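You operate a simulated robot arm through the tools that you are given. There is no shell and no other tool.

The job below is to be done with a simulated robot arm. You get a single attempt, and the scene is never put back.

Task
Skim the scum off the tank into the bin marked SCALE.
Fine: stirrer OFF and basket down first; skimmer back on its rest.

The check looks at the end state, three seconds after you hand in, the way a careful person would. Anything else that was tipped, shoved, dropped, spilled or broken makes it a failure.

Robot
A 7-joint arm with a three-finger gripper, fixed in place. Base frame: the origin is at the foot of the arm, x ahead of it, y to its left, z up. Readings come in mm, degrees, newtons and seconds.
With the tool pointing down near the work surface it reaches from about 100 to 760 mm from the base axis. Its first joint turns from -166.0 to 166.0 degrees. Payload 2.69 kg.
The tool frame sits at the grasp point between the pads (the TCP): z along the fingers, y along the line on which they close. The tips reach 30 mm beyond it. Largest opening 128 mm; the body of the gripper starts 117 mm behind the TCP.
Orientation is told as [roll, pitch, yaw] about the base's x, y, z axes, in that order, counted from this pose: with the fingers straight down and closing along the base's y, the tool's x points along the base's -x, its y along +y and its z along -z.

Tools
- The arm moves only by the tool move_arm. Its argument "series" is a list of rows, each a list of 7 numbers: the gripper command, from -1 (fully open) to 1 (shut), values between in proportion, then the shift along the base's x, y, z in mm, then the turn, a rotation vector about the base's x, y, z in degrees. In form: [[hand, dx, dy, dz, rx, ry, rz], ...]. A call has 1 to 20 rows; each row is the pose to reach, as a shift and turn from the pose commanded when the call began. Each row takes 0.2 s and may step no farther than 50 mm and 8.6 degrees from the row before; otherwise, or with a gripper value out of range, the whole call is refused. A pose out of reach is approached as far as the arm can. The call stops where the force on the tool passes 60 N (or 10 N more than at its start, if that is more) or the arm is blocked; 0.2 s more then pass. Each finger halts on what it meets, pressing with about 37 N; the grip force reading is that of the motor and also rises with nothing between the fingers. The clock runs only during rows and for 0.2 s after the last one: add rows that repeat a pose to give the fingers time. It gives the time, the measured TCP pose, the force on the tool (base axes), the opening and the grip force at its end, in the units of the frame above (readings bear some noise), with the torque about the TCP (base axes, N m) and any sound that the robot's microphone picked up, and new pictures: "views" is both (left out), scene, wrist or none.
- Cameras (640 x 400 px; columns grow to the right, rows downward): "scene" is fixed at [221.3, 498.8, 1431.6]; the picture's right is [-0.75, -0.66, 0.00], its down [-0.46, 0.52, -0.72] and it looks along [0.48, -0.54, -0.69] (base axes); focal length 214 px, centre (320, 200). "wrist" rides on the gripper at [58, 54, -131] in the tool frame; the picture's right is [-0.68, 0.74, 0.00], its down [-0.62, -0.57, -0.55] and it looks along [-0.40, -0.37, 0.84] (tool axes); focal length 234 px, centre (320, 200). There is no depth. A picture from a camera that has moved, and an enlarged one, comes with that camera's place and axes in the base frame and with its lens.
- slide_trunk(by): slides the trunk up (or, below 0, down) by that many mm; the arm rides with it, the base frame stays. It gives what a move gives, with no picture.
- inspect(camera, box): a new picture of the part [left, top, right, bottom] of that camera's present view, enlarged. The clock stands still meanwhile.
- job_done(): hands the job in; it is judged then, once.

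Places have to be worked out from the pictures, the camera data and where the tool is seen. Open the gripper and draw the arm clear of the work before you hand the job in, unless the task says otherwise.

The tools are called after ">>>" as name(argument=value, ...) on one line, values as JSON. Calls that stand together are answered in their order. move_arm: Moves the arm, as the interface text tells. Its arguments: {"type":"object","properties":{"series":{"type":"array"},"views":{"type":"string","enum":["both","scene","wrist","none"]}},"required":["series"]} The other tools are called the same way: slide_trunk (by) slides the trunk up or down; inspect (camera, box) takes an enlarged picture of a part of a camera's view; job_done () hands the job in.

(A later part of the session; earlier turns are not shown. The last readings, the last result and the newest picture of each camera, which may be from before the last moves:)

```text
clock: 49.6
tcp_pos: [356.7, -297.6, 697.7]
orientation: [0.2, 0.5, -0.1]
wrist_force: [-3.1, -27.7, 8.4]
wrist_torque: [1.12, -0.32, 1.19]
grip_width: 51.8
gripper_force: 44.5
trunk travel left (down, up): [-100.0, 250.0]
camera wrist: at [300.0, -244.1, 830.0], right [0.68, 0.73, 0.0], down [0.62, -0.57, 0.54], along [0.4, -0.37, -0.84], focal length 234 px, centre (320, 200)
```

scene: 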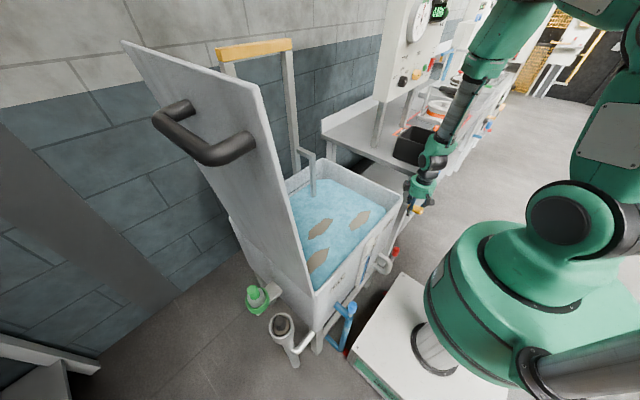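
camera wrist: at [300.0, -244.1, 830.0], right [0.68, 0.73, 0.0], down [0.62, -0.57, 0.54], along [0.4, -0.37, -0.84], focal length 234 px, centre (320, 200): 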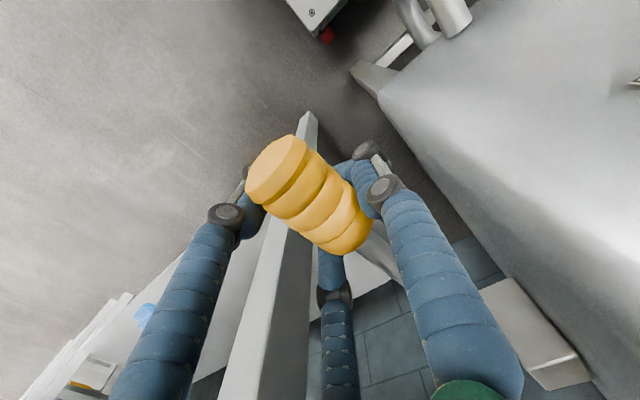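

Still free at 90°. I continue a little further, keeping an eye on the bench leg next to the right finger.

>>> move_arm(series=[[1, 0.2, 0, -9.2, 0, 0, 0], [1, 0.6, 0, -18.4, 0, 0, 0], [1, 1.5, 0, -27.6, 0, 0, 0], [1, 2.6, 0, -36.7, 0, 0, 0]], views="both")

```text
clock: 50.6
tcp_pos: [359.4, -297.5, 662.0]
orientation: [0.3, 0.6, -0.1]
wrist_force: [-33.6, -36.5, 14.3]
wrist_torque: [1.34, -0.95, 1.96]
grip_width: 52.8
gripper_force: 44.9
trunk travel left (down, up): [-100.0, 250.0]
camera wrist: at [302.8, -244.3, 794.6], right [0.68, 0.74, 0.0], down [0.62, -0.57, 0.54], along [0.4, -0.37, -0.84], focal length 234 px, centre (320, 200)
```

scene: 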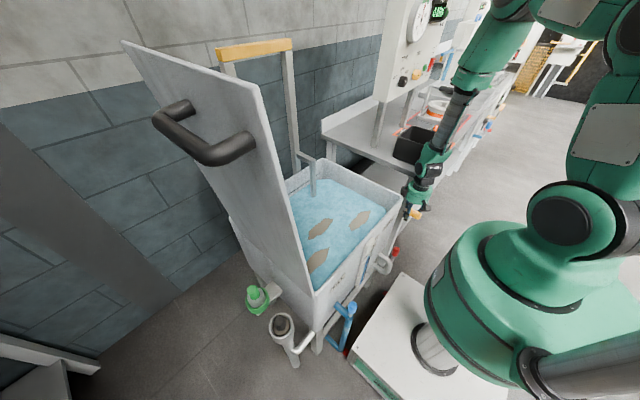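
wrist: 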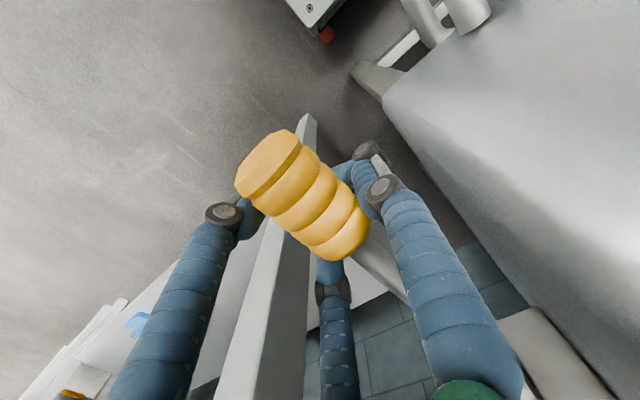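

The lever is at about 98° and the basket has dropped roughly 330 mm with its hanger arms still just above the rim. I continue a few degrees to find the stop.

>>> move_arm(series=[[1, -3, 0, -8, 0, 0, 0], [1, -2, 0, -16, 0, 0, 0], [1, -1, 0, -24, 0, 0, 0], [1, 1, 0, -32, 0, 0, 0], [1, 3, 0, -40, 0, 0, 0]], views="both")

```text
clock: 51.8
tcp_pos: [362.0, -296.1, 621.7]
orientation: [0.2, 0.6, -0.1]
wrist_force: [-0.3, -0.8, -0.2]
wrist_torque: [-0.02, -0.02, -0.02]
grip_width: 45.0
gripper_force: 42.0
trunk travel left (down, up): [-100.0, 250.0]
camera wrist: at [305.7, -242.7, 754.1], right [0.68, 0.74, 0.0], down [0.62, -0.57, 0.54], along [0.39, -0.37, -0.84], focal length 234 px, centre (320, 200)
```

scene: 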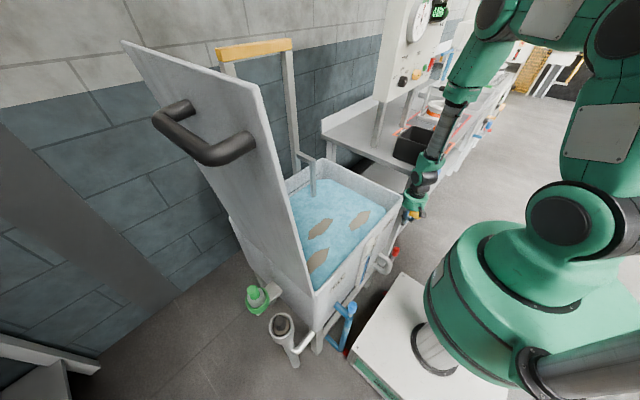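
wrist: 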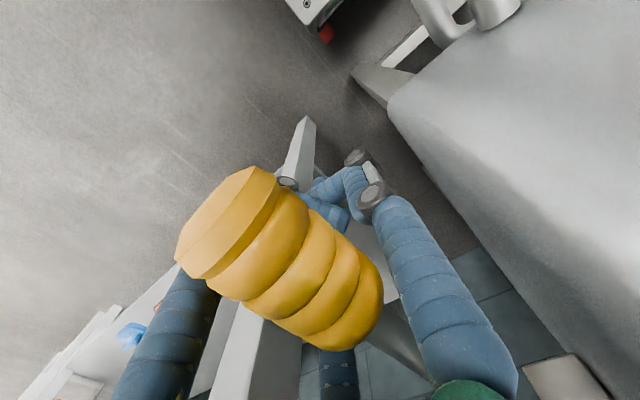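

The fingers slid off the handle while the lever stayed put, so the lever has reached its lower stop with the basket down. I open the fingers here and check that they clear the handle before raising.

>>> move_arm(series=[[0.2, 0, -1, 0, 0, 0, 0], [-0.2, 0, -1, 0, 0, 0, 0], [-0.4, 0, -1, 0, 0, 0, 0], [-0.4, 0, -1, 0, 0, 0, 0]], views="both")

>>> inspect(camera="scene", box=[270, 80, 450, 290])

```text
clock: 52.8
tcp_pos: [362.9, -298.8, 622.7]
orientation: [0.1, 0.5, 0.0]
wrist_force: [0.0, -0.1, -0.1]
wrist_torque: [0.01, -0.02, -0.03]
grip_width: 91.9
gripper_force: 0.1
trunk travel left (down, up): [-100.0, 250.0]
camera wrist: at [306.7, -244.4, 754.7], right [0.68, 0.73, 0.0], down [0.62, -0.57, 0.54], along [0.4, -0.37, -0.84], focal length 234 px, centre (320, 200)
```

scene: 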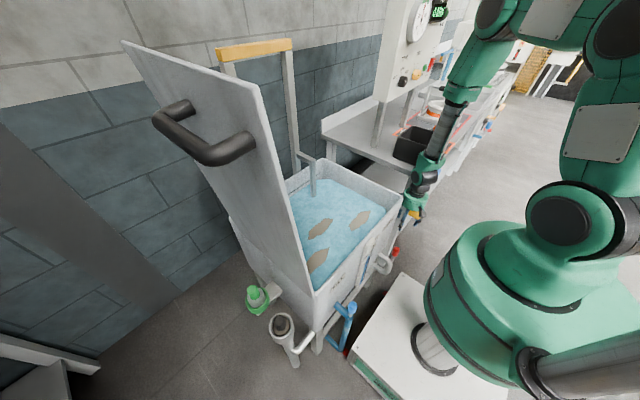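
wrist: 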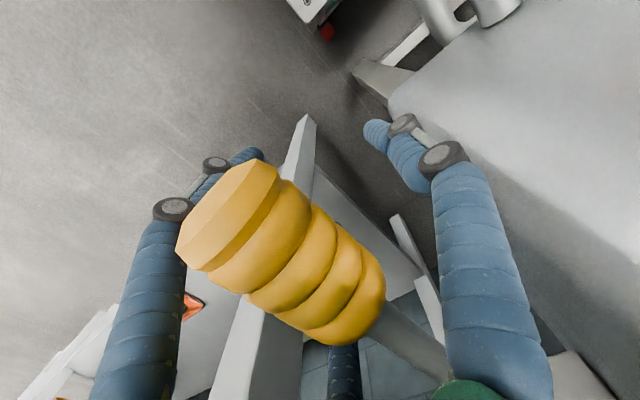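

```text
1.90 times, centred on (360, 185) of scene
camera zoom: at [221.3, 498.8, 1431.6], right [-0.75, -0.66, 0.0], down [-0.46, 0.52, -0.72], along [0.48, -0.54, -0.69], focal length 408 px, centre (244, 229)
```

zoom: 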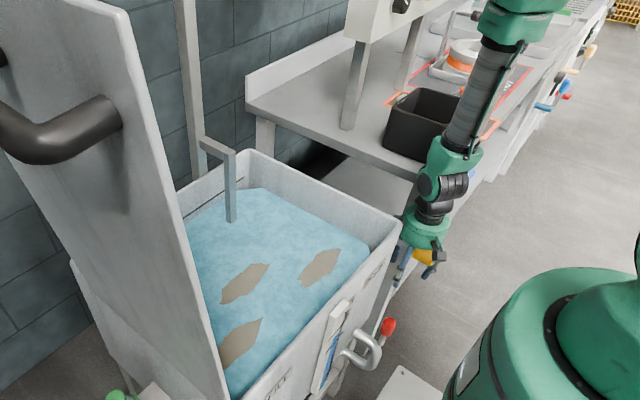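

The open fingers straddle the handle with clearance. I raise straight up past it to check whether the lever is firmly at its lower stop.

>>> move_arm(series=[[-0.4, 0, 0, 30, 0, 0, 0], [-0.4, 0, 0, 60, 0, 0, 0], [-0.4, 0, 0, 100, 0, 0, 0], [-0.4, 0, 0, 140, 0, 0, 0], [-0.4, 0, 0, 180, 0, 0, 0], [-0.4, 0, 0, 180, 0, 0, 0]], views="both")

>>> inspect(camera="wrist", box=[200, 60, 480, 250])

>>> inspect(camera="scene", box=[270, 120, 350, 200])

>>> inspect(camera="scene", box=[370, 160, 450, 240])

```text
clock: 54.2
tcp_pos: [364.0, -296.0, 803.7]
orientation: [0.1, 0.5, 0.0]
wrist_force: [0.3, -0.1, 0.3]
wrist_torque: [-0.02, -0.03, 0.01]
grip_width: 89.6
gripper_force: 0.1
trunk travel left (down, up): [-100.0, 250.0]
camera wrist: at [307.7, -242.6, 935.7], right [0.68, 0.73, 0.0], down [0.62, -0.57, 0.54], along [0.4, -0.37, -0.84], focal length 234 px, centre (320, 200)
```

scene: 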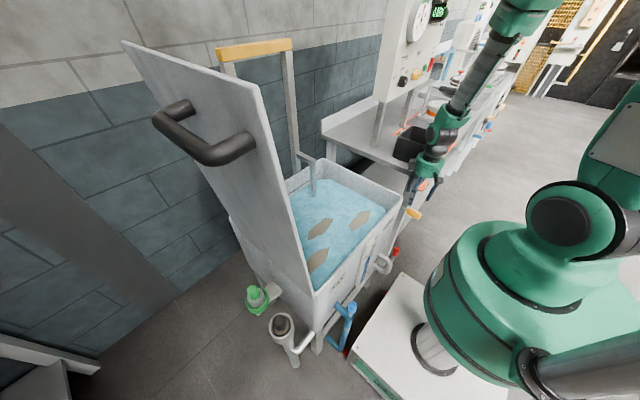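
wrist: 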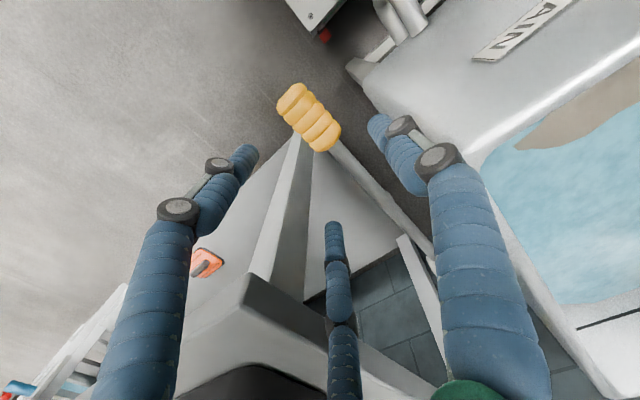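

```text
2.11 times, centred on (340, 155) of wrist
camera zoom: at [307.7, -242.6, 935.7], right [0.68, 0.73, 0.0], down [0.62, -0.57, 0.54], along [0.4, -0.37, -0.84], focal length 493 px, centre (278, 295)
```

zoom: 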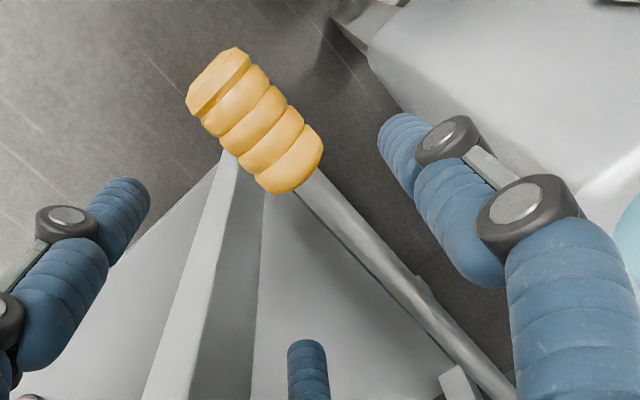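

```text
5.00 times, centred on (310, 160) of scene
camera zoom: at [221.3, 498.8, 1431.6], right [-0.75, -0.66, 0.0], down [-0.46, 0.52, -0.72], along [0.48, -0.54, -0.69], focal length 1072 px, centre (370, 400)
```

zoom: 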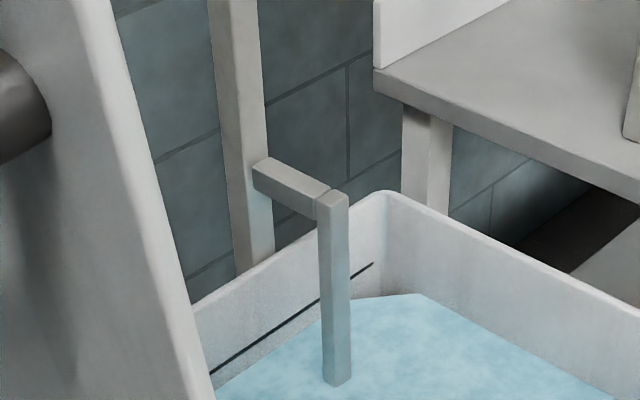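

```text
5.00 times, centred on (410, 200) of scene
camera zoom: at [221.3, 498.8, 1431.6], right [-0.75, -0.66, 0.0], down [-0.46, 0.52, -0.72], along [0.48, -0.54, -0.69], focal length 1072 px, centre (-130, 200)
```

zoom: 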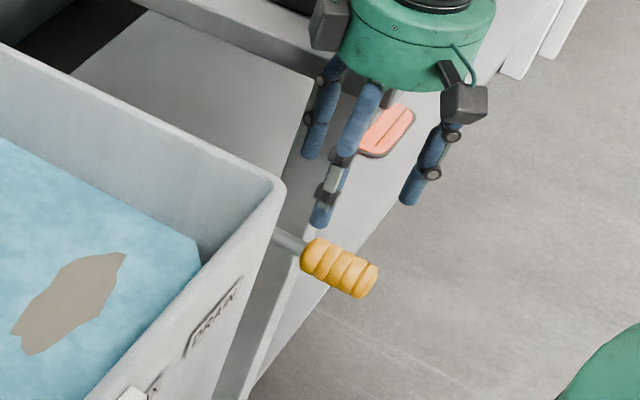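

The lever now lies roughly horizontal. To be sure it's on its stop, I close the fingers and press down lightly on the grip from above.

>>> move_arm(series=[[0.3, -10, 2, 0, 0, 0, 0], [1, -20, 5, -10, 0, 0, 0], [1, -20, 5, -25, 0, 0, 0], [1, -20, 5, -35, 0, 0, 0], [1, -20, 5, -42, 0, 0, 0], [1, -20, 5, -49, 0, 0, 0], [1, -20, 5, -56, 0, 0, 0], [1, -20, 5, -63, 0, 0, 0], [1, -20, 5, -70, 0, 0, 0]], views="both")

```text
clock: 56.1
tcp_pos: [345.2, -293.2, 743.3]
orientation: [-0.1, 0.3, 0.0]
wrist_force: [-15.0, 8.9, 48.9]
wrist_torque: [0.39, 0.23, 0.03]
grip_width: 5.8
gripper_force: 30.6
trunk travel left (down, up): [-100.0, 250.0]
stopped in row 9: the force on the tool passed its limit at 84 N (the readings are from after the stop); the commanded pose is now the measured one
camera wrist: at [287.0, -239.7, 875.6], right [0.68, 0.73, 0.0], down [0.62, -0.57, 0.55], along [0.4, -0.37, -0.84], focal length 234 px, centre (320, 200)
```

scene: 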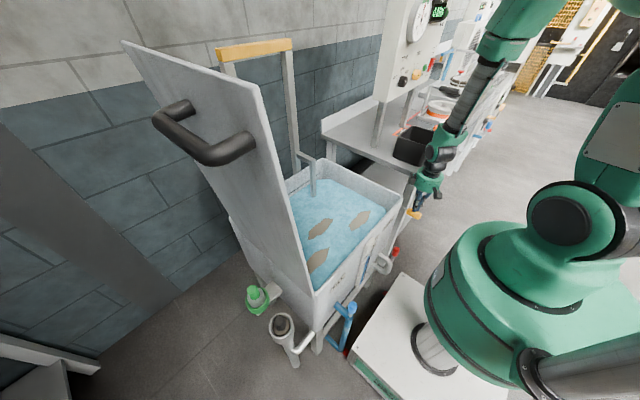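
wrist: 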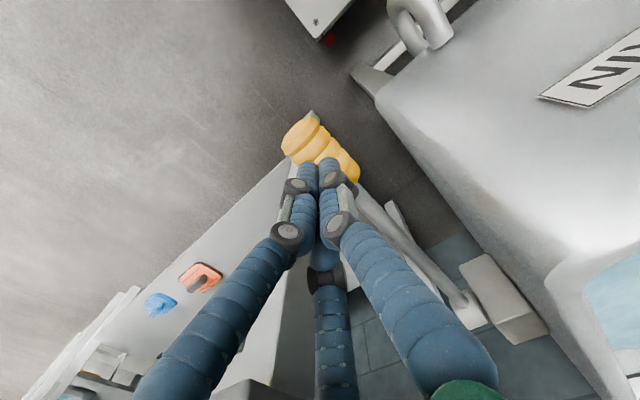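

The lever is firmly on its stop (over 80 N without moving), so the basket is fully down. I lift off and go look at the skimmer and its rest.

>>> move_arm(series=[[1, 0, 0, 20, 0, 0, 0], [1, 0, 0, 60, 0, 0, 0], [1, 0, 0, 105, 0, 0, 0], [1, 0, 0, 150, 0, 0, 0], [1, 0, -20, 195, 0, 0, 0], [1, 0, -40, 240, 0, 0, 0], [0.5, 0, -70, 280, 0, 0, 0], [0.5, 10, -105, 310, 0, 0, 0], [0.5, 20, -140, 330, 0, 0, 0], [0.5, 20, -180, 330, 0, 0, 0], [0.5, 20, -200, 330, 0, 0, 0]], views="both")

>>> inspect(camera="scene", box=[270, 120, 430, 290])

```text
clock: 58.5
tcp_pos: [365.4, -496.8, 1070.0]
orientation: [0.0, 0.4, -0.2]
wrist_force: [-0.4, -0.2, -0.4]
wrist_torque: [0.0, -0.01, -0.01]
grip_width: 31.7
gripper_force: 0.1
trunk travel left (down, up): [-100.0, 250.0]
camera wrist: at [308.5, -441.9, 1202.4], right [0.68, 0.73, 0.0], down [0.62, -0.57, 0.54], along [0.4, -0.37, -0.84], focal length 234 px, centre (320, 200)
```

scene: 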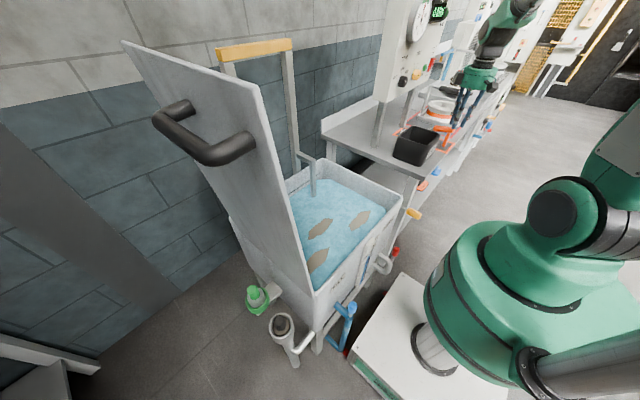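
wrist: 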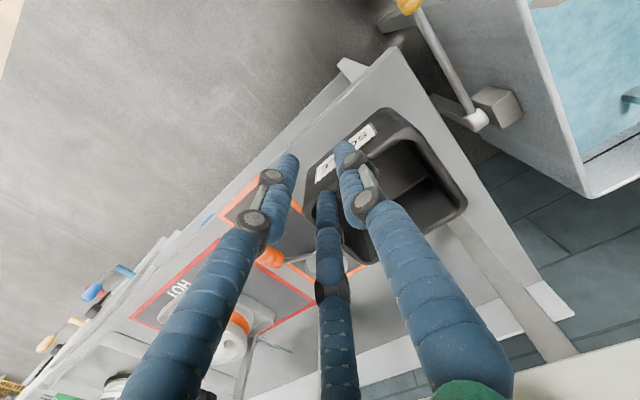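

```text
2.35 times, centred on (350, 205) of scene
camera zoom: at [221.3, 498.8, 1431.6], right [-0.75, -0.66, 0.0], down [-0.46, 0.52, -0.72], along [0.48, -0.54, -0.69], focal length 505 px, centre (249, 188)
```

zoom: 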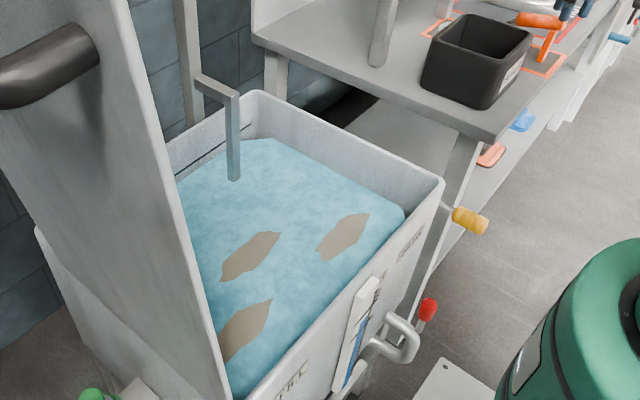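

The basket stays down and three scum patches float freely. I open the fingers to clear the view and move a bit to look at the skimmer on its rest.

>>> move_arm(series=[[0, -5, -20, 10, 0, 0, 0], [-1, -10, -40, 25, 0, 0, 0], [-1, -20, -60, 35, 0, 0, 0], [-1, -20, -60, 35, 0, 0, 0]], views="wrist")

>>> inspect(camera="wrist", box=[180, 120, 420, 300])

>>> inspect(camera="scene", box=[400, 100, 480, 180])

```text
clock: 59.5
tcp_pos: [344.3, -554.7, 1108.9]
orientation: [0.1, 0.4, -0.1]
wrist_force: [-0.6, 1.0, -0.6]
wrist_torque: [0.01, -0.05, -0.03]
grip_width: 128.1
gripper_force: 0.0
trunk travel left (down, up): [-100.0, 250.0]
camera wrist: at [288.2, -500.5, 1240.0], right [0.68, 0.74, 0.0], down [0.62, -0.57, 0.54], along [0.4, -0.37, -0.84], focal length 234 px, centre (320, 200)
```

wrist: 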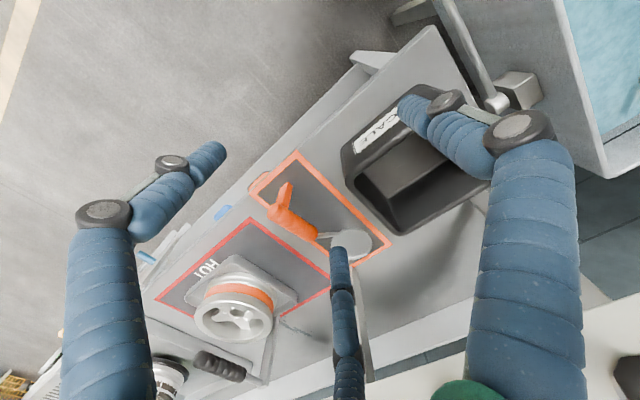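

```text
2.22 times, centred on (300, 210) of wrist
camera zoom: at [288.2, -500.5, 1240.0], right [0.68, 0.74, 0.0], down [0.62, -0.57, 0.54], along [0.4, -0.37, -0.84], focal length 520 px, centre (364, 178)
```

zoom: 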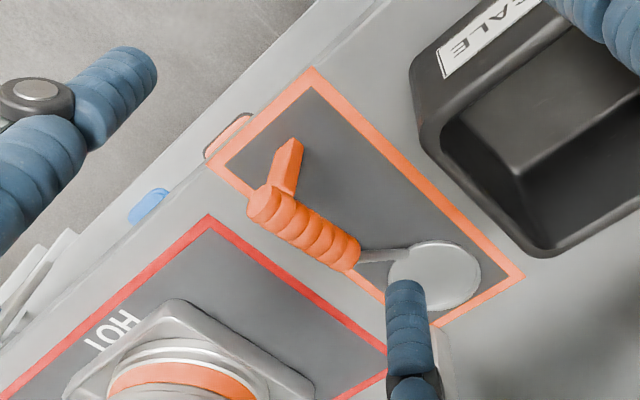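

```text
5.00 times, centred on (440, 140) of scene
camera zoom: at [221.3, 498.8, 1431.6], right [-0.75, -0.66, 0.0], down [-0.46, 0.52, -0.72], along [0.48, -0.54, -0.69], focal length 1072 px, centre (-280, 500)
```

zoom: 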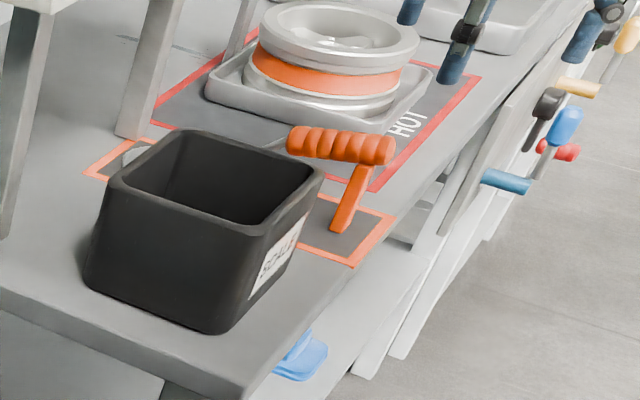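

The skimmer lies on its orange-outlined pad: handle from about (395,-698,944) to (481,-697,929), disc about 90 mm across at (597,-691), bench top z≈855, and a vertical post under the handle near x=404. I tilt the tool 30° outward and hover above the handle for a closer look.

>>> move_arm(series=[[-0.6, 15, -15, -5, -6, 0, 0], [-0.3, 35, -30, -15, -12, 0, 0], [-0.25, 55, -48, -30, -18, 0, 0], [-0.25, 78, -66, -50, -24, 0, 0], [-0.25, 100, -85, -73, -30, 0, 0], [-0.25, 100, -85, -73, -30, 0, 0]], views="both")

>>> inspect(camera="wrist", box=[200, 100, 440, 280])

>>> inspect(camera="scene", box=[400, 70, 500, 160])

```text
clock: 60.9
tcp_pos: [444.4, -641.3, 1033.1]
orientation: [-30.0, 0.3, -0.3]
wrist_force: [0.1, 0.5, -0.7]
wrist_torque: [-0.02, 0.07, -0.01]
grip_width: 79.9
gripper_force: 0.0
trunk travel left (down, up): [-100.0, 250.0]
camera wrist: at [388.5, -529.1, 1119.7], right [0.68, 0.63, -0.37], down [0.62, -0.22, 0.75], along [0.4, -0.74, -0.54], focal length 234 px, centre (320, 200)
```

scene: 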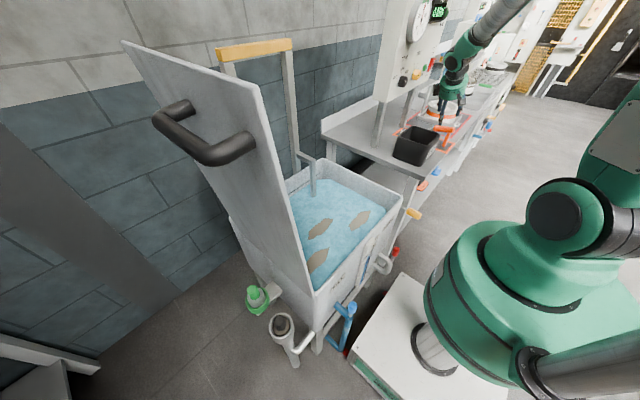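
wrist: 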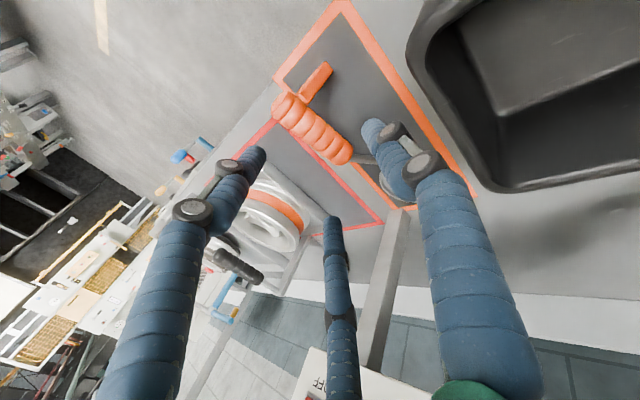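

```text
2.22 times, centred on (320, 190) of wrist
camera zoom: at [388.5, -529.1, 1119.7], right [0.68, 0.63, -0.37], down [0.62, -0.22, 0.75], along [0.4, -0.74, -0.54], focal length 520 px, centre (320, 222)
```

zoom: 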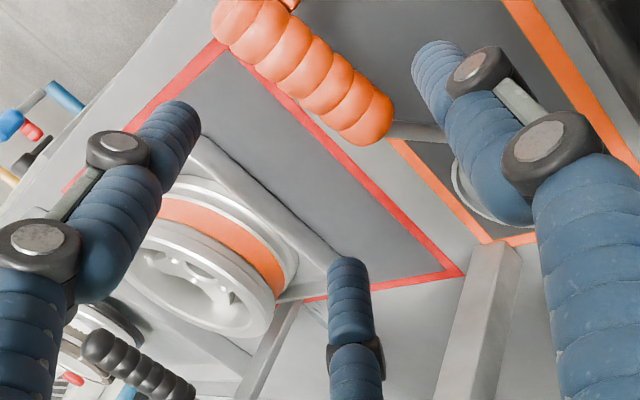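

```text
4.44 times, centred on (450, 115) of scene
camera zoom: at [221.3, 498.8, 1431.6], right [-0.75, -0.66, 0.0], down [-0.46, 0.52, -0.72], along [0.48, -0.54, -0.69], focal length 953 px, centre (-258, 578)
```

zoom: 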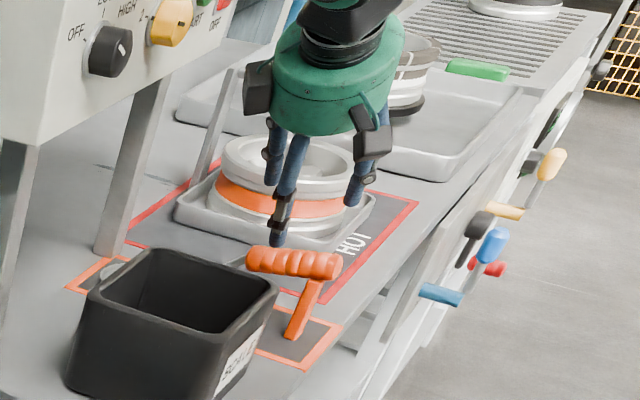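

The handle axis is confirmed: (398,-697,946) to (482,-696,933). I descend along the tilted approach to the handle's middle with fingers open 80 mm.

>>> move_arm(series=[[-0.25, 0, -10, -18, 0, 0, 0], [-0.25, 0, -20, -36, 0, 0, 0], [-0.25, 0, -31, -54, 0, 0, 0], [-0.25, 0, -41, -71, 0, 0, 0], [-0.25, 0, -50, -85, 0, 0, 0], [-0.25, 0, -55, -94, 0, 0, 0], [-0.25, 0, -55, -94, 0, 0, 0]], views="both")

>>> inspect(camera="wrist", box=[200, 80, 440, 260])

>>> inspect(camera="scene", box=[400, 80, 490, 160])

```text
clock: 62.5
tcp_pos: [447.2, -695.2, 939.5]
orientation: [-29.9, 0.3, -0.3]
wrist_force: [0.1, 0.1, 0.1]
wrist_torque: [-0.01, -0.02, 0.02]
grip_width: 80.1
gripper_force: 0.1
trunk travel left (down, up): [-100.0, 250.0]
camera wrist: at [389.5, -582.9, 1026.6], right [0.68, 0.63, -0.37], down [0.62, -0.22, 0.75], along [0.4, -0.74, -0.54], focal length 234 px, centre (320, 200)
```

scene: 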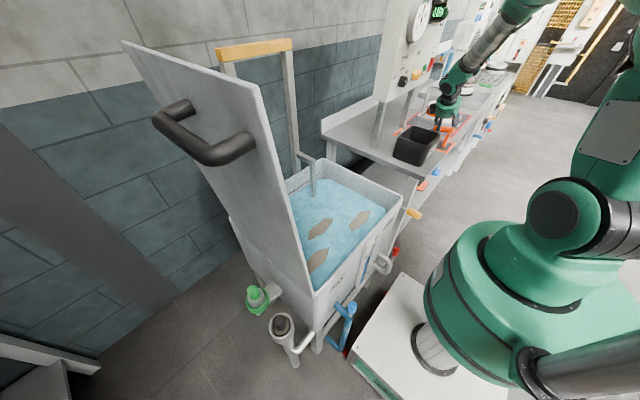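
wrist: 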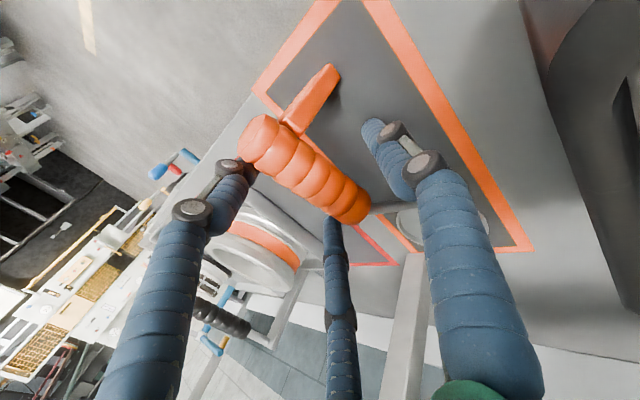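

```text
2.22 times, centred on (320, 170) of wrist
camera zoom: at [389.5, -582.9, 1026.6], right [0.68, 0.63, -0.37], down [0.62, -0.22, 0.75], along [0.4, -0.74, -0.54], focal length 520 px, centre (320, 267)
```

zoom: 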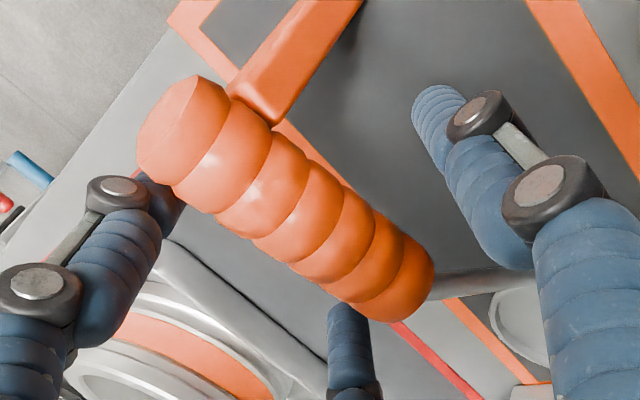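

```text
5.00 times, centred on (445, 120) of scene
camera zoom: at [221.3, 498.8, 1431.6], right [-0.75, -0.66, 0.0], down [-0.46, 0.52, -0.72], along [0.48, -0.54, -0.69], focal length 1072 px, centre (-305, 600)
```

zoom: 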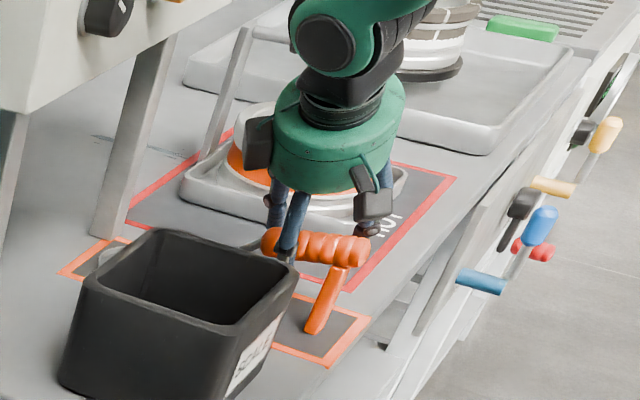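

The handle is centred between the fingers to within about 2 mm. I go 4 mm deeper and close gradually.

>>> move_arm(series=[[-0.25, 0, -2, -3.5, 0, 0, 0], [0, 0, -2, -3.5, 0, 0, 0], [0.2, 0, -2, -3.5, 0, 0, 0], [0.35, 0, -2, -3.5, 0, 0, 0], [0.5, 0, -2, -3.5, 0, 0, 0], [1, 0, -2, -3.5, 0, 0, 0], [1, 0, -2, -3.5, 0, 0, 0], [1, 0, -2, -3.5, 0, 0, 0]], views="both")

>>> inspect(camera="wrist", box=[200, 80, 440, 260])

```text
clock: 64.3
tcp_pos: [445.4, -695.9, 936.0]
orientation: [-30.0, 0.4, -0.3]
wrist_force: [0.5, 0.5, 0.5]
wrist_torque: [0.05, 0.08, 0.0]
grip_width: 42.1
gripper_force: 37.7
trunk travel left (down, up): [-100.0, 250.0]
camera wrist: at [389.1, -584.0, 1023.7], right [0.68, 0.63, -0.37], down [0.62, -0.22, 0.75], along [0.4, -0.74, -0.54], focal length 234 px, centre (320, 200)
```

scene: 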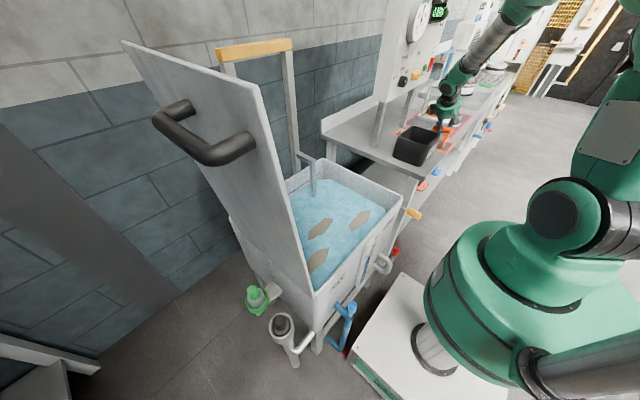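
wrist: 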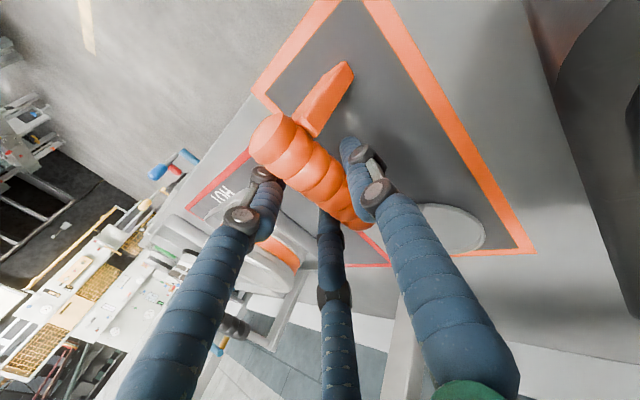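

```text
2.22 times, centred on (320, 170) of wrist
camera zoom: at [389.1, -584.0, 1023.7], right [0.68, 0.63, -0.37], down [0.62, -0.22, 0.75], along [0.4, -0.74, -0.54], focal length 520 px, centre (320, 267)
```

zoom: 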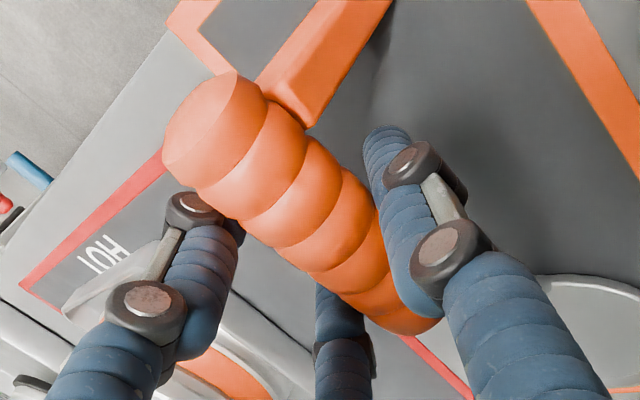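

The grip is firm at 42 mm. The post shifted together with the handle, so it's the skimmer's own stand leg and the outlined pad is its rest. I lift straight up slowly and look.

>>> move_arm(series=[[1, 0, 0, 8, 0, 0, 0], [1, 0, 0, 20, 0, 0, 0], [1, 0, 0, 40, 0, 0, 0], [1, 0, 0, 65, 0, 0, 0], [1, 0, 0, 90, 0, 0, 0], [1, 0, 0, 90, 0, 0, 0]], views="both")

>>> inspect(camera="scene", box=[400, 60, 490, 150])

```text
clock: 65.7
tcp_pos: [445.6, -695.7, 1028.7]
orientation: [-30.0, 0.3, -0.3]
wrist_force: [-0.9, 0.5, -0.9]
wrist_torque: [-0.02, 0.03, 0.0]
grip_width: 42.0
gripper_force: 36.7
trunk travel left (down, up): [-100.0, 250.0]
camera wrist: at [388.2, -583.9, 1115.2], right [0.68, 0.63, -0.37], down [0.62, -0.22, 0.75], along [0.4, -0.74, -0.54], focal length 234 px, centre (320, 200)
```

scene: 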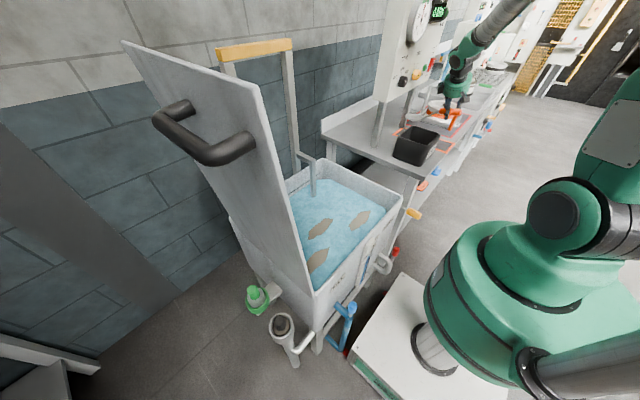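
wrist: 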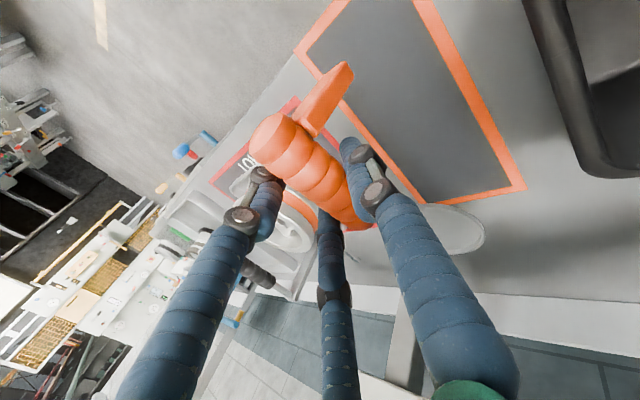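

```text
4.44 times, centred on (445, 105) of scene
camera zoom: at [221.3, 498.8, 1431.6], right [-0.75, -0.66, 0.0], down [-0.46, 0.52, -0.72], along [0.48, -0.54, -0.69], focal length 953 px, centre (-236, 622)
```

zoom: 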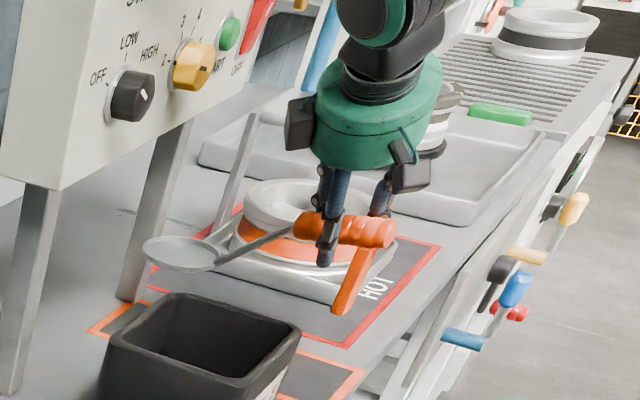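

The skimmer hangs securely in the hand; its leg and disc came along. I zoom in to measure how level the disc sits.

>>> inspect(camera="scene", box=[415, 85, 475, 140])

>>> inspect(camera="wrist", box=[230, 50, 510, 280])

```text
7.27 times, centred on (445, 112) of scene
camera zoom: at [221.3, 498.8, 1431.6], right [-0.75, -0.66, 0.0], down [-0.46, 0.52, -0.72], along [0.48, -0.54, -0.69], focal length 1560 px, centre (-589, 836)
```

zoom: 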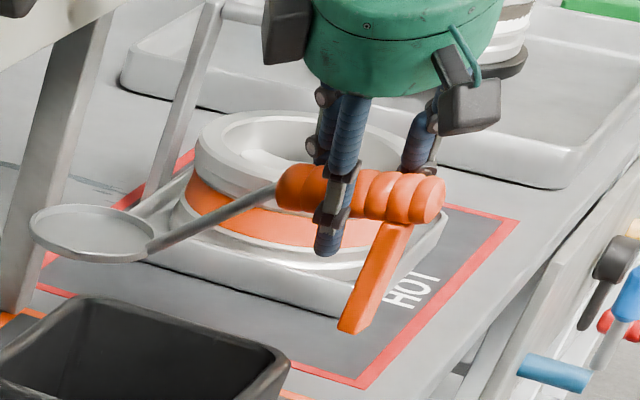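

```text
1.74 times, centred on (370, 165) of wrist
camera zoom: at [388.2, -583.9, 1115.2], right [0.68, 0.63, -0.37], down [0.62, -0.22, 0.75], along [0.4, -0.74, -0.54], focal length 407 px, centre (233, 261)
```

zoom: 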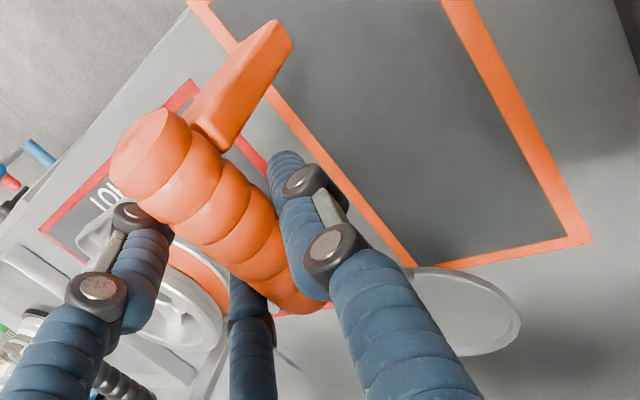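

The disc is level within a few degrees: dish about 148 mm ahead of and 68 mm below the TCP, with the leg bottom about 80 mm below it. I now raise and retract, starting to yaw toward the tank.

>>> move_arm(series=[[1, -10, 20, 25, 0, 0, 3], [1, -30, 50, 45, 0, 0, 7], [1, -55, 85, 55, 0, 0, 12], [1, -85, 125, 60, 0, 0, 16], [1, -115, 166, 60, 0, 0, 20], [1, -115, 176, 60, 0, 0, 22]], views="scene")

```text
refused: row 4 steps farther than a row can; nothing moved
```

One step was slightly too long, so I resend it with smaller steps.

>>> move_arm(series=[[1, -10, 20, 25, 0, 0, 3], [1, -30, 50, 45, 0, 0, 7], [1, -52, 85, 55, 0, 0, 12], [1, -76, 120, 60, 0, 0, 16], [1, -98, 150, 60, 0, 0, 20], [1, -115, 176, 60, 0, 0, 22], [1, -115, 176, 60, 0, 0, 22]], views="scene")

```text
clock: 67.3
tcp_pos: [329.2, -522.0, 1086.3]
orientation: [-29.9, 0.3, 21.8]
wrist_force: [-0.3, -0.2, -1.5]
wrist_torque: [-0.05, 0.03, 0.02]
grip_width: 41.8
gripper_force: 36.7
trunk travel left (down, up): [-100.0, 250.0]
```

scene: 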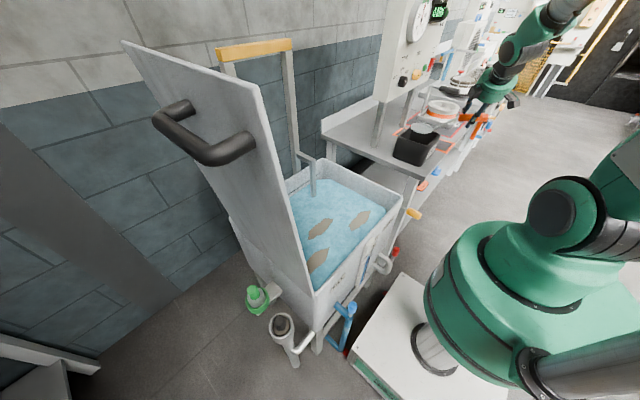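

The empty dish is right above the bin, so I rehearse the dumping roll here (85° outward about the skimmer's axis) to make sure the arm can do it.

>>> move_arm(series=[[1, -1, 3, 0, -7.2, -2.9, 0], [1, -3, 6, 0, -14.3, -5.8, 0], [1, -4, 9, 0, -21.5, -8.7, 0], [1, -6, 11, 0, -28.7, -11.6, 0], [1, -7, 14, 0, -35.8, -14.5, 0], [1, -9, 17, 0, -43, -17.4, 0], [1, -10, 20, 0, -50.1, -20.3, 0], [1, -12, 23, 0, -57.3, -23.2, 0]], views="both")

```text
clock: 68.2
tcp_pos: [327.9, -447.5, 882.8]
orientation: [-34.7, 4.2, 25.2]
wrist_force: [0.1, -0.3, -1.8]
wrist_torque: [-0.06, -0.05, 0.02]
grip_width: 38.5
gripper_force: 36.6
trunk travel left (down, up): [-100.0, 250.0]
stopped in row 4: the force on the tool passed its limit at 93 N (the readings are from after the stop); the commanded pose is now the measured one
camera wrist: at [231.0, -362.4, 963.4], right [0.32, 0.82, -0.47], down [0.67, 0.15, 0.73], along [0.67, -0.55, -0.51], focal length 234 px, centre (320, 200)
```

scene: 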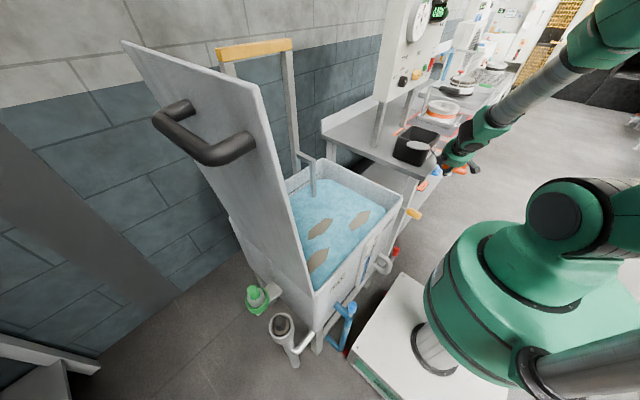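
wrist: 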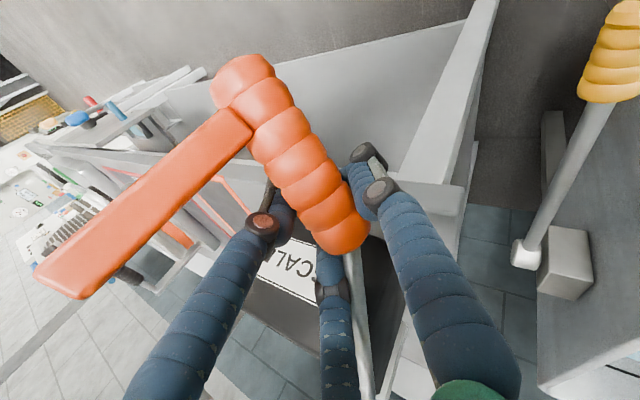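

The arm dropped unexpectedly when it hit a joint limit and the skimmer touched something. I look carefully before moving.

>>> inspect(camera="scene", box=[380, 90, 500, 200])

>>> inspect(camera="wrist", box=[0, 30, 480, 400])

```text
3.64 times, centred on (440, 145) of scene
camera zoom: at [221.3, 498.8, 1431.6], right [-0.75, -0.66, 0.0], down [-0.46, 0.52, -0.72], along [0.48, -0.54, -0.69], focal length 780 px, centre (-116, 400)
```

zoom: 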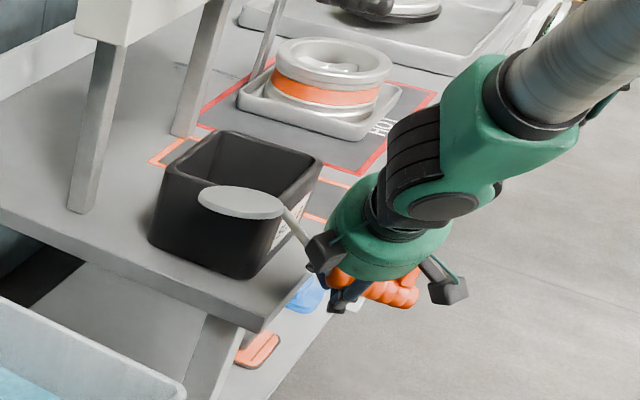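

```text
1.08 times, centred on (240, 215) of wrist (not enlarged: the box is as wide or as high as the picture)
camera zoom: at [231.0, -362.4, 963.4], right [0.32, 0.82, -0.47], down [0.67, 0.15, 0.73], along [0.67, -0.55, -0.51], focal length 253 px, centre (406, 184)
```

zoom: 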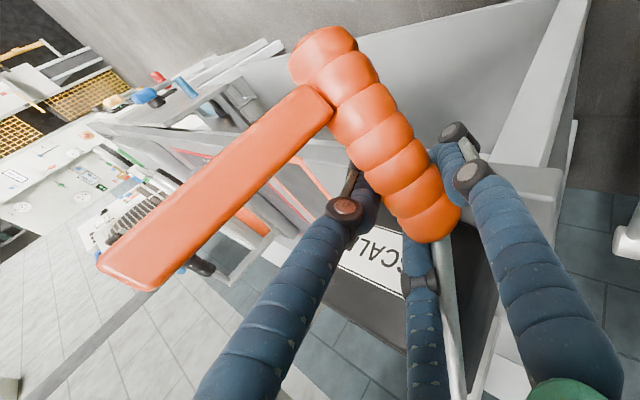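

The skimmer pitched inside the grip when the arm sagged, but nothing is pressing now. The failure pattern shows I must hold the tool yawed the other way round for tilting outward. First I raise straight up, slowly.

>>> move_arm(series=[[1, 0, 0, 10, 0, 0, 0], [1, 0, 0, 25, 0, 0, 0], [1, 0, 0, 45, 0, 0, 0], [1, -5, 0, 65, 0, 0, 0]], views="both")

>>> inspect(camera="scene", box=[380, 70, 500, 190])

```text
clock: 69.2
tcp_pos: [328.5, -443.3, 948.2]
orientation: [-35.0, 4.1, 25.8]
wrist_force: [-0.1, 0.0, -1.0]
wrist_torque: [-0.03, 0.02, -0.02]
grip_width: 38.1
gripper_force: 37.1
trunk travel left (down, up): [-100.0, 250.0]
camera wrist: at [228.2, -359.5, 1029.3], right [0.32, 0.82, -0.47], down [0.67, 0.16, 0.73], along [0.67, -0.55, -0.5], focal length 234 px, centre (320, 200)
```

scene: 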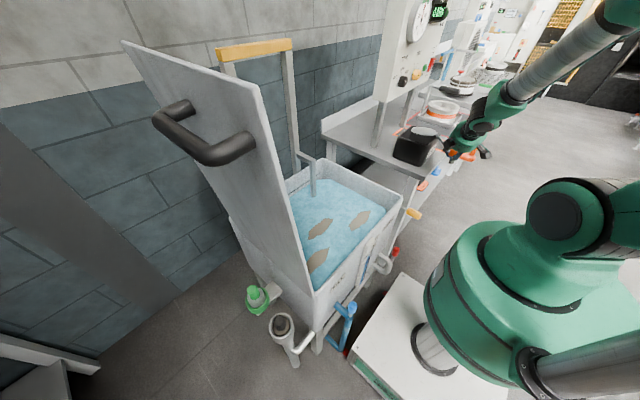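
wrist: 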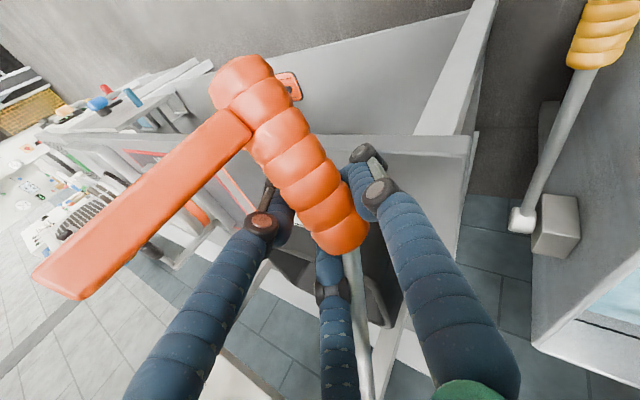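

```text
3.33 times, centred on (440, 130) of scene
camera zoom: at [221.3, 498.8, 1431.6], right [-0.75, -0.66, 0.0], down [-0.46, 0.52, -0.72], along [0.48, -0.54, -0.69], focal length 715 px, centre (-80, 433)
```

zoom: 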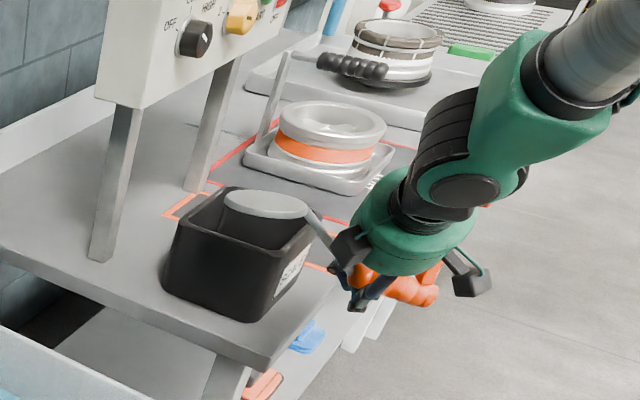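

The skimmer has rolled upside-down in the grip (leg and dish now point up). I take it to a high, clear spot away from everything to sort out its orientation by re-orienting the tool.

>>> move_arm(series=[[1, 0, 5, 35, 0, 0, 0], [1, 0, 15, 75, 0, 0, 0], [1, 5, 35, 115, 0, 0, 0], [1, 15, 60, 150, 0, 0, 0], [1, 27, 85, 185, 0, 0, 0], [1, 40, 110, 220, 0, 0, 0], [1, 52, 135, 250, 0, 0, 0], [1, 65, 155, 275, 0, 0, 0], [1, 72, 163, 285, 0, 0, 0], [1, 72, 163, 285, 0, 0, 0]], views="both")

>>> inspect(camera="scene", box=[380, 100, 480, 180])

```text
clock: 71.4
tcp_pos: [394.7, -283.5, 1233.4]
orientation: [-34.7, 4.3, 25.1]
wrist_force: [-0.5, 0.0, -1.2]
wrist_torque: [-0.06, 0.01, 0.02]
grip_width: 38.3
gripper_force: 37.7
trunk travel left (down, up): [-100.0, 250.0]
camera wrist: at [296.8, -199.0, 1314.8], right [0.33, 0.82, -0.47], down [0.67, 0.15, 0.73], along [0.66, -0.55, -0.51], focal length 234 px, centre (320, 200)
```

scene: 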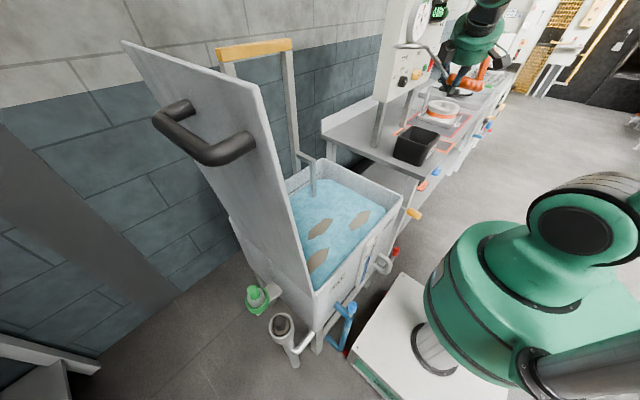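
wrist: 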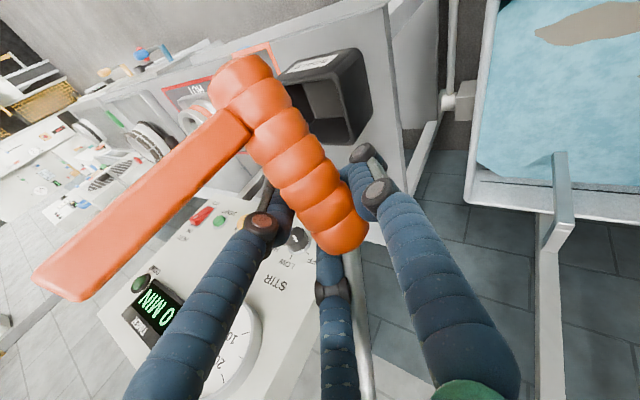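

```text
5.00 times, centred on (430, 140) of scene
camera zoom: at [221.3, 498.8, 1431.6], right [-0.75, -0.66, 0.0], down [-0.46, 0.52, -0.72], along [0.48, -0.54, -0.69], focal length 1072 px, centre (-230, 500)
```

zoom: 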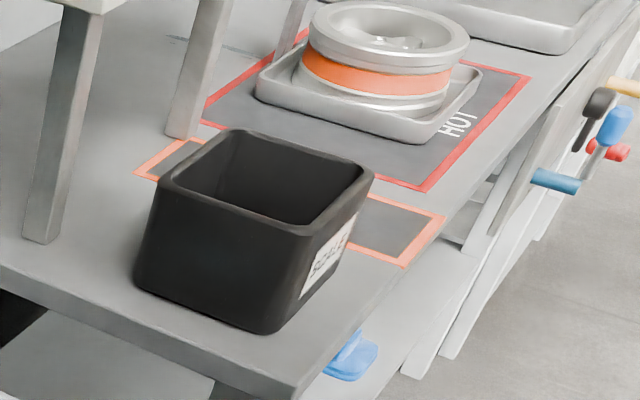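

The bin and everything else are in place. I first bring the tool to vertical here, then yaw it round the other way.

>>> move_arm(series=[[1, 0, 0, 0, 6.7, 2.2, 0.2], [1, 0, 0, 0, 13.3, 4.3, 0.4], [1, 0, 0, 0, 20, 6.5, 0.6], [1, 0, 0, 0, 26.6, 8.6, 0.8], [1, 0, 0, 0, 33.3, 10.8, 1], [1, 0, 0, 0, 33.3, 10.8, 1]], views="none")

>>> move_arm(series=[[1, 0, 0, 0, 0, 0, -8], [1, 0, 0, 0, 0, 0, -16], [1, 0, 0, 0, 0, 0, -24], [1, 0, 0, 0, 0, 0, -32], [1, 0, 0, 0, 0, 0, -40], [1, 0, 0, 0, 0, 0, -48], [1, 0, 0, 0, 0, 0, -56], [1, 0, 0, 0, 0, 0, -64], [1, 0, 0, 0, 0, 0, -72], [1, 0, 0, 0, 0, 0, -80]], views="both")

```text
clock: 72.8
tcp_pos: [395.5, -284.9, 1231.8]
orientation: [0.1, -0.8, 27.1]
wrist_force: [-0.1, -0.5, -1.9]
wrist_torque: [0.05, 0.05, -0.02]
grip_width: 37.9
gripper_force: 36.5
trunk travel left (down, up): [-100.0, 250.0]
```

```text
clock: 75.0
tcp_pos: [394.7, -283.2, 1232.5]
orientation: [-0.1, -0.9, -52.9]
wrist_force: [-0.4, -0.6, -0.9]
wrist_torque: [0.04, 0.01, -0.04]
grip_width: 38.0
gripper_force: 37.2
trunk travel left (down, up): [-100.0, 250.0]
camera wrist: at [400.9, -202.7, 1362.6], right [1.0, -0.1, 0.01], down [-0.09, -0.83, 0.56], along [-0.05, -0.56, -0.83], focal length 234 px, centre (320, 200)
```

scene: 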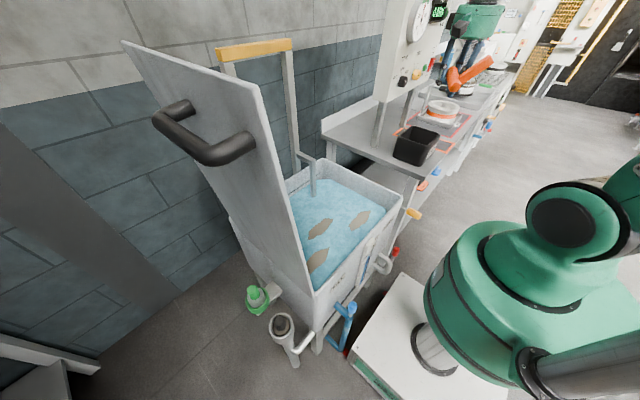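
wrist: 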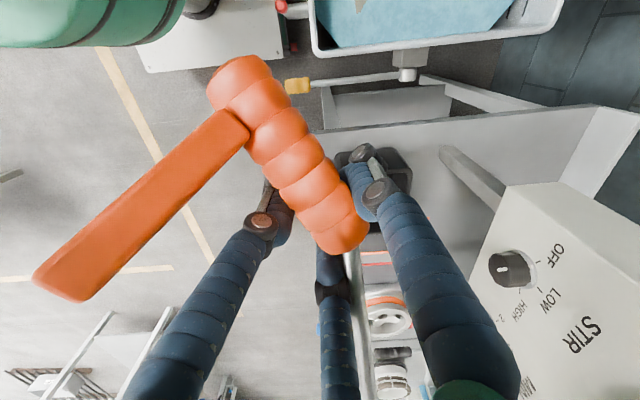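

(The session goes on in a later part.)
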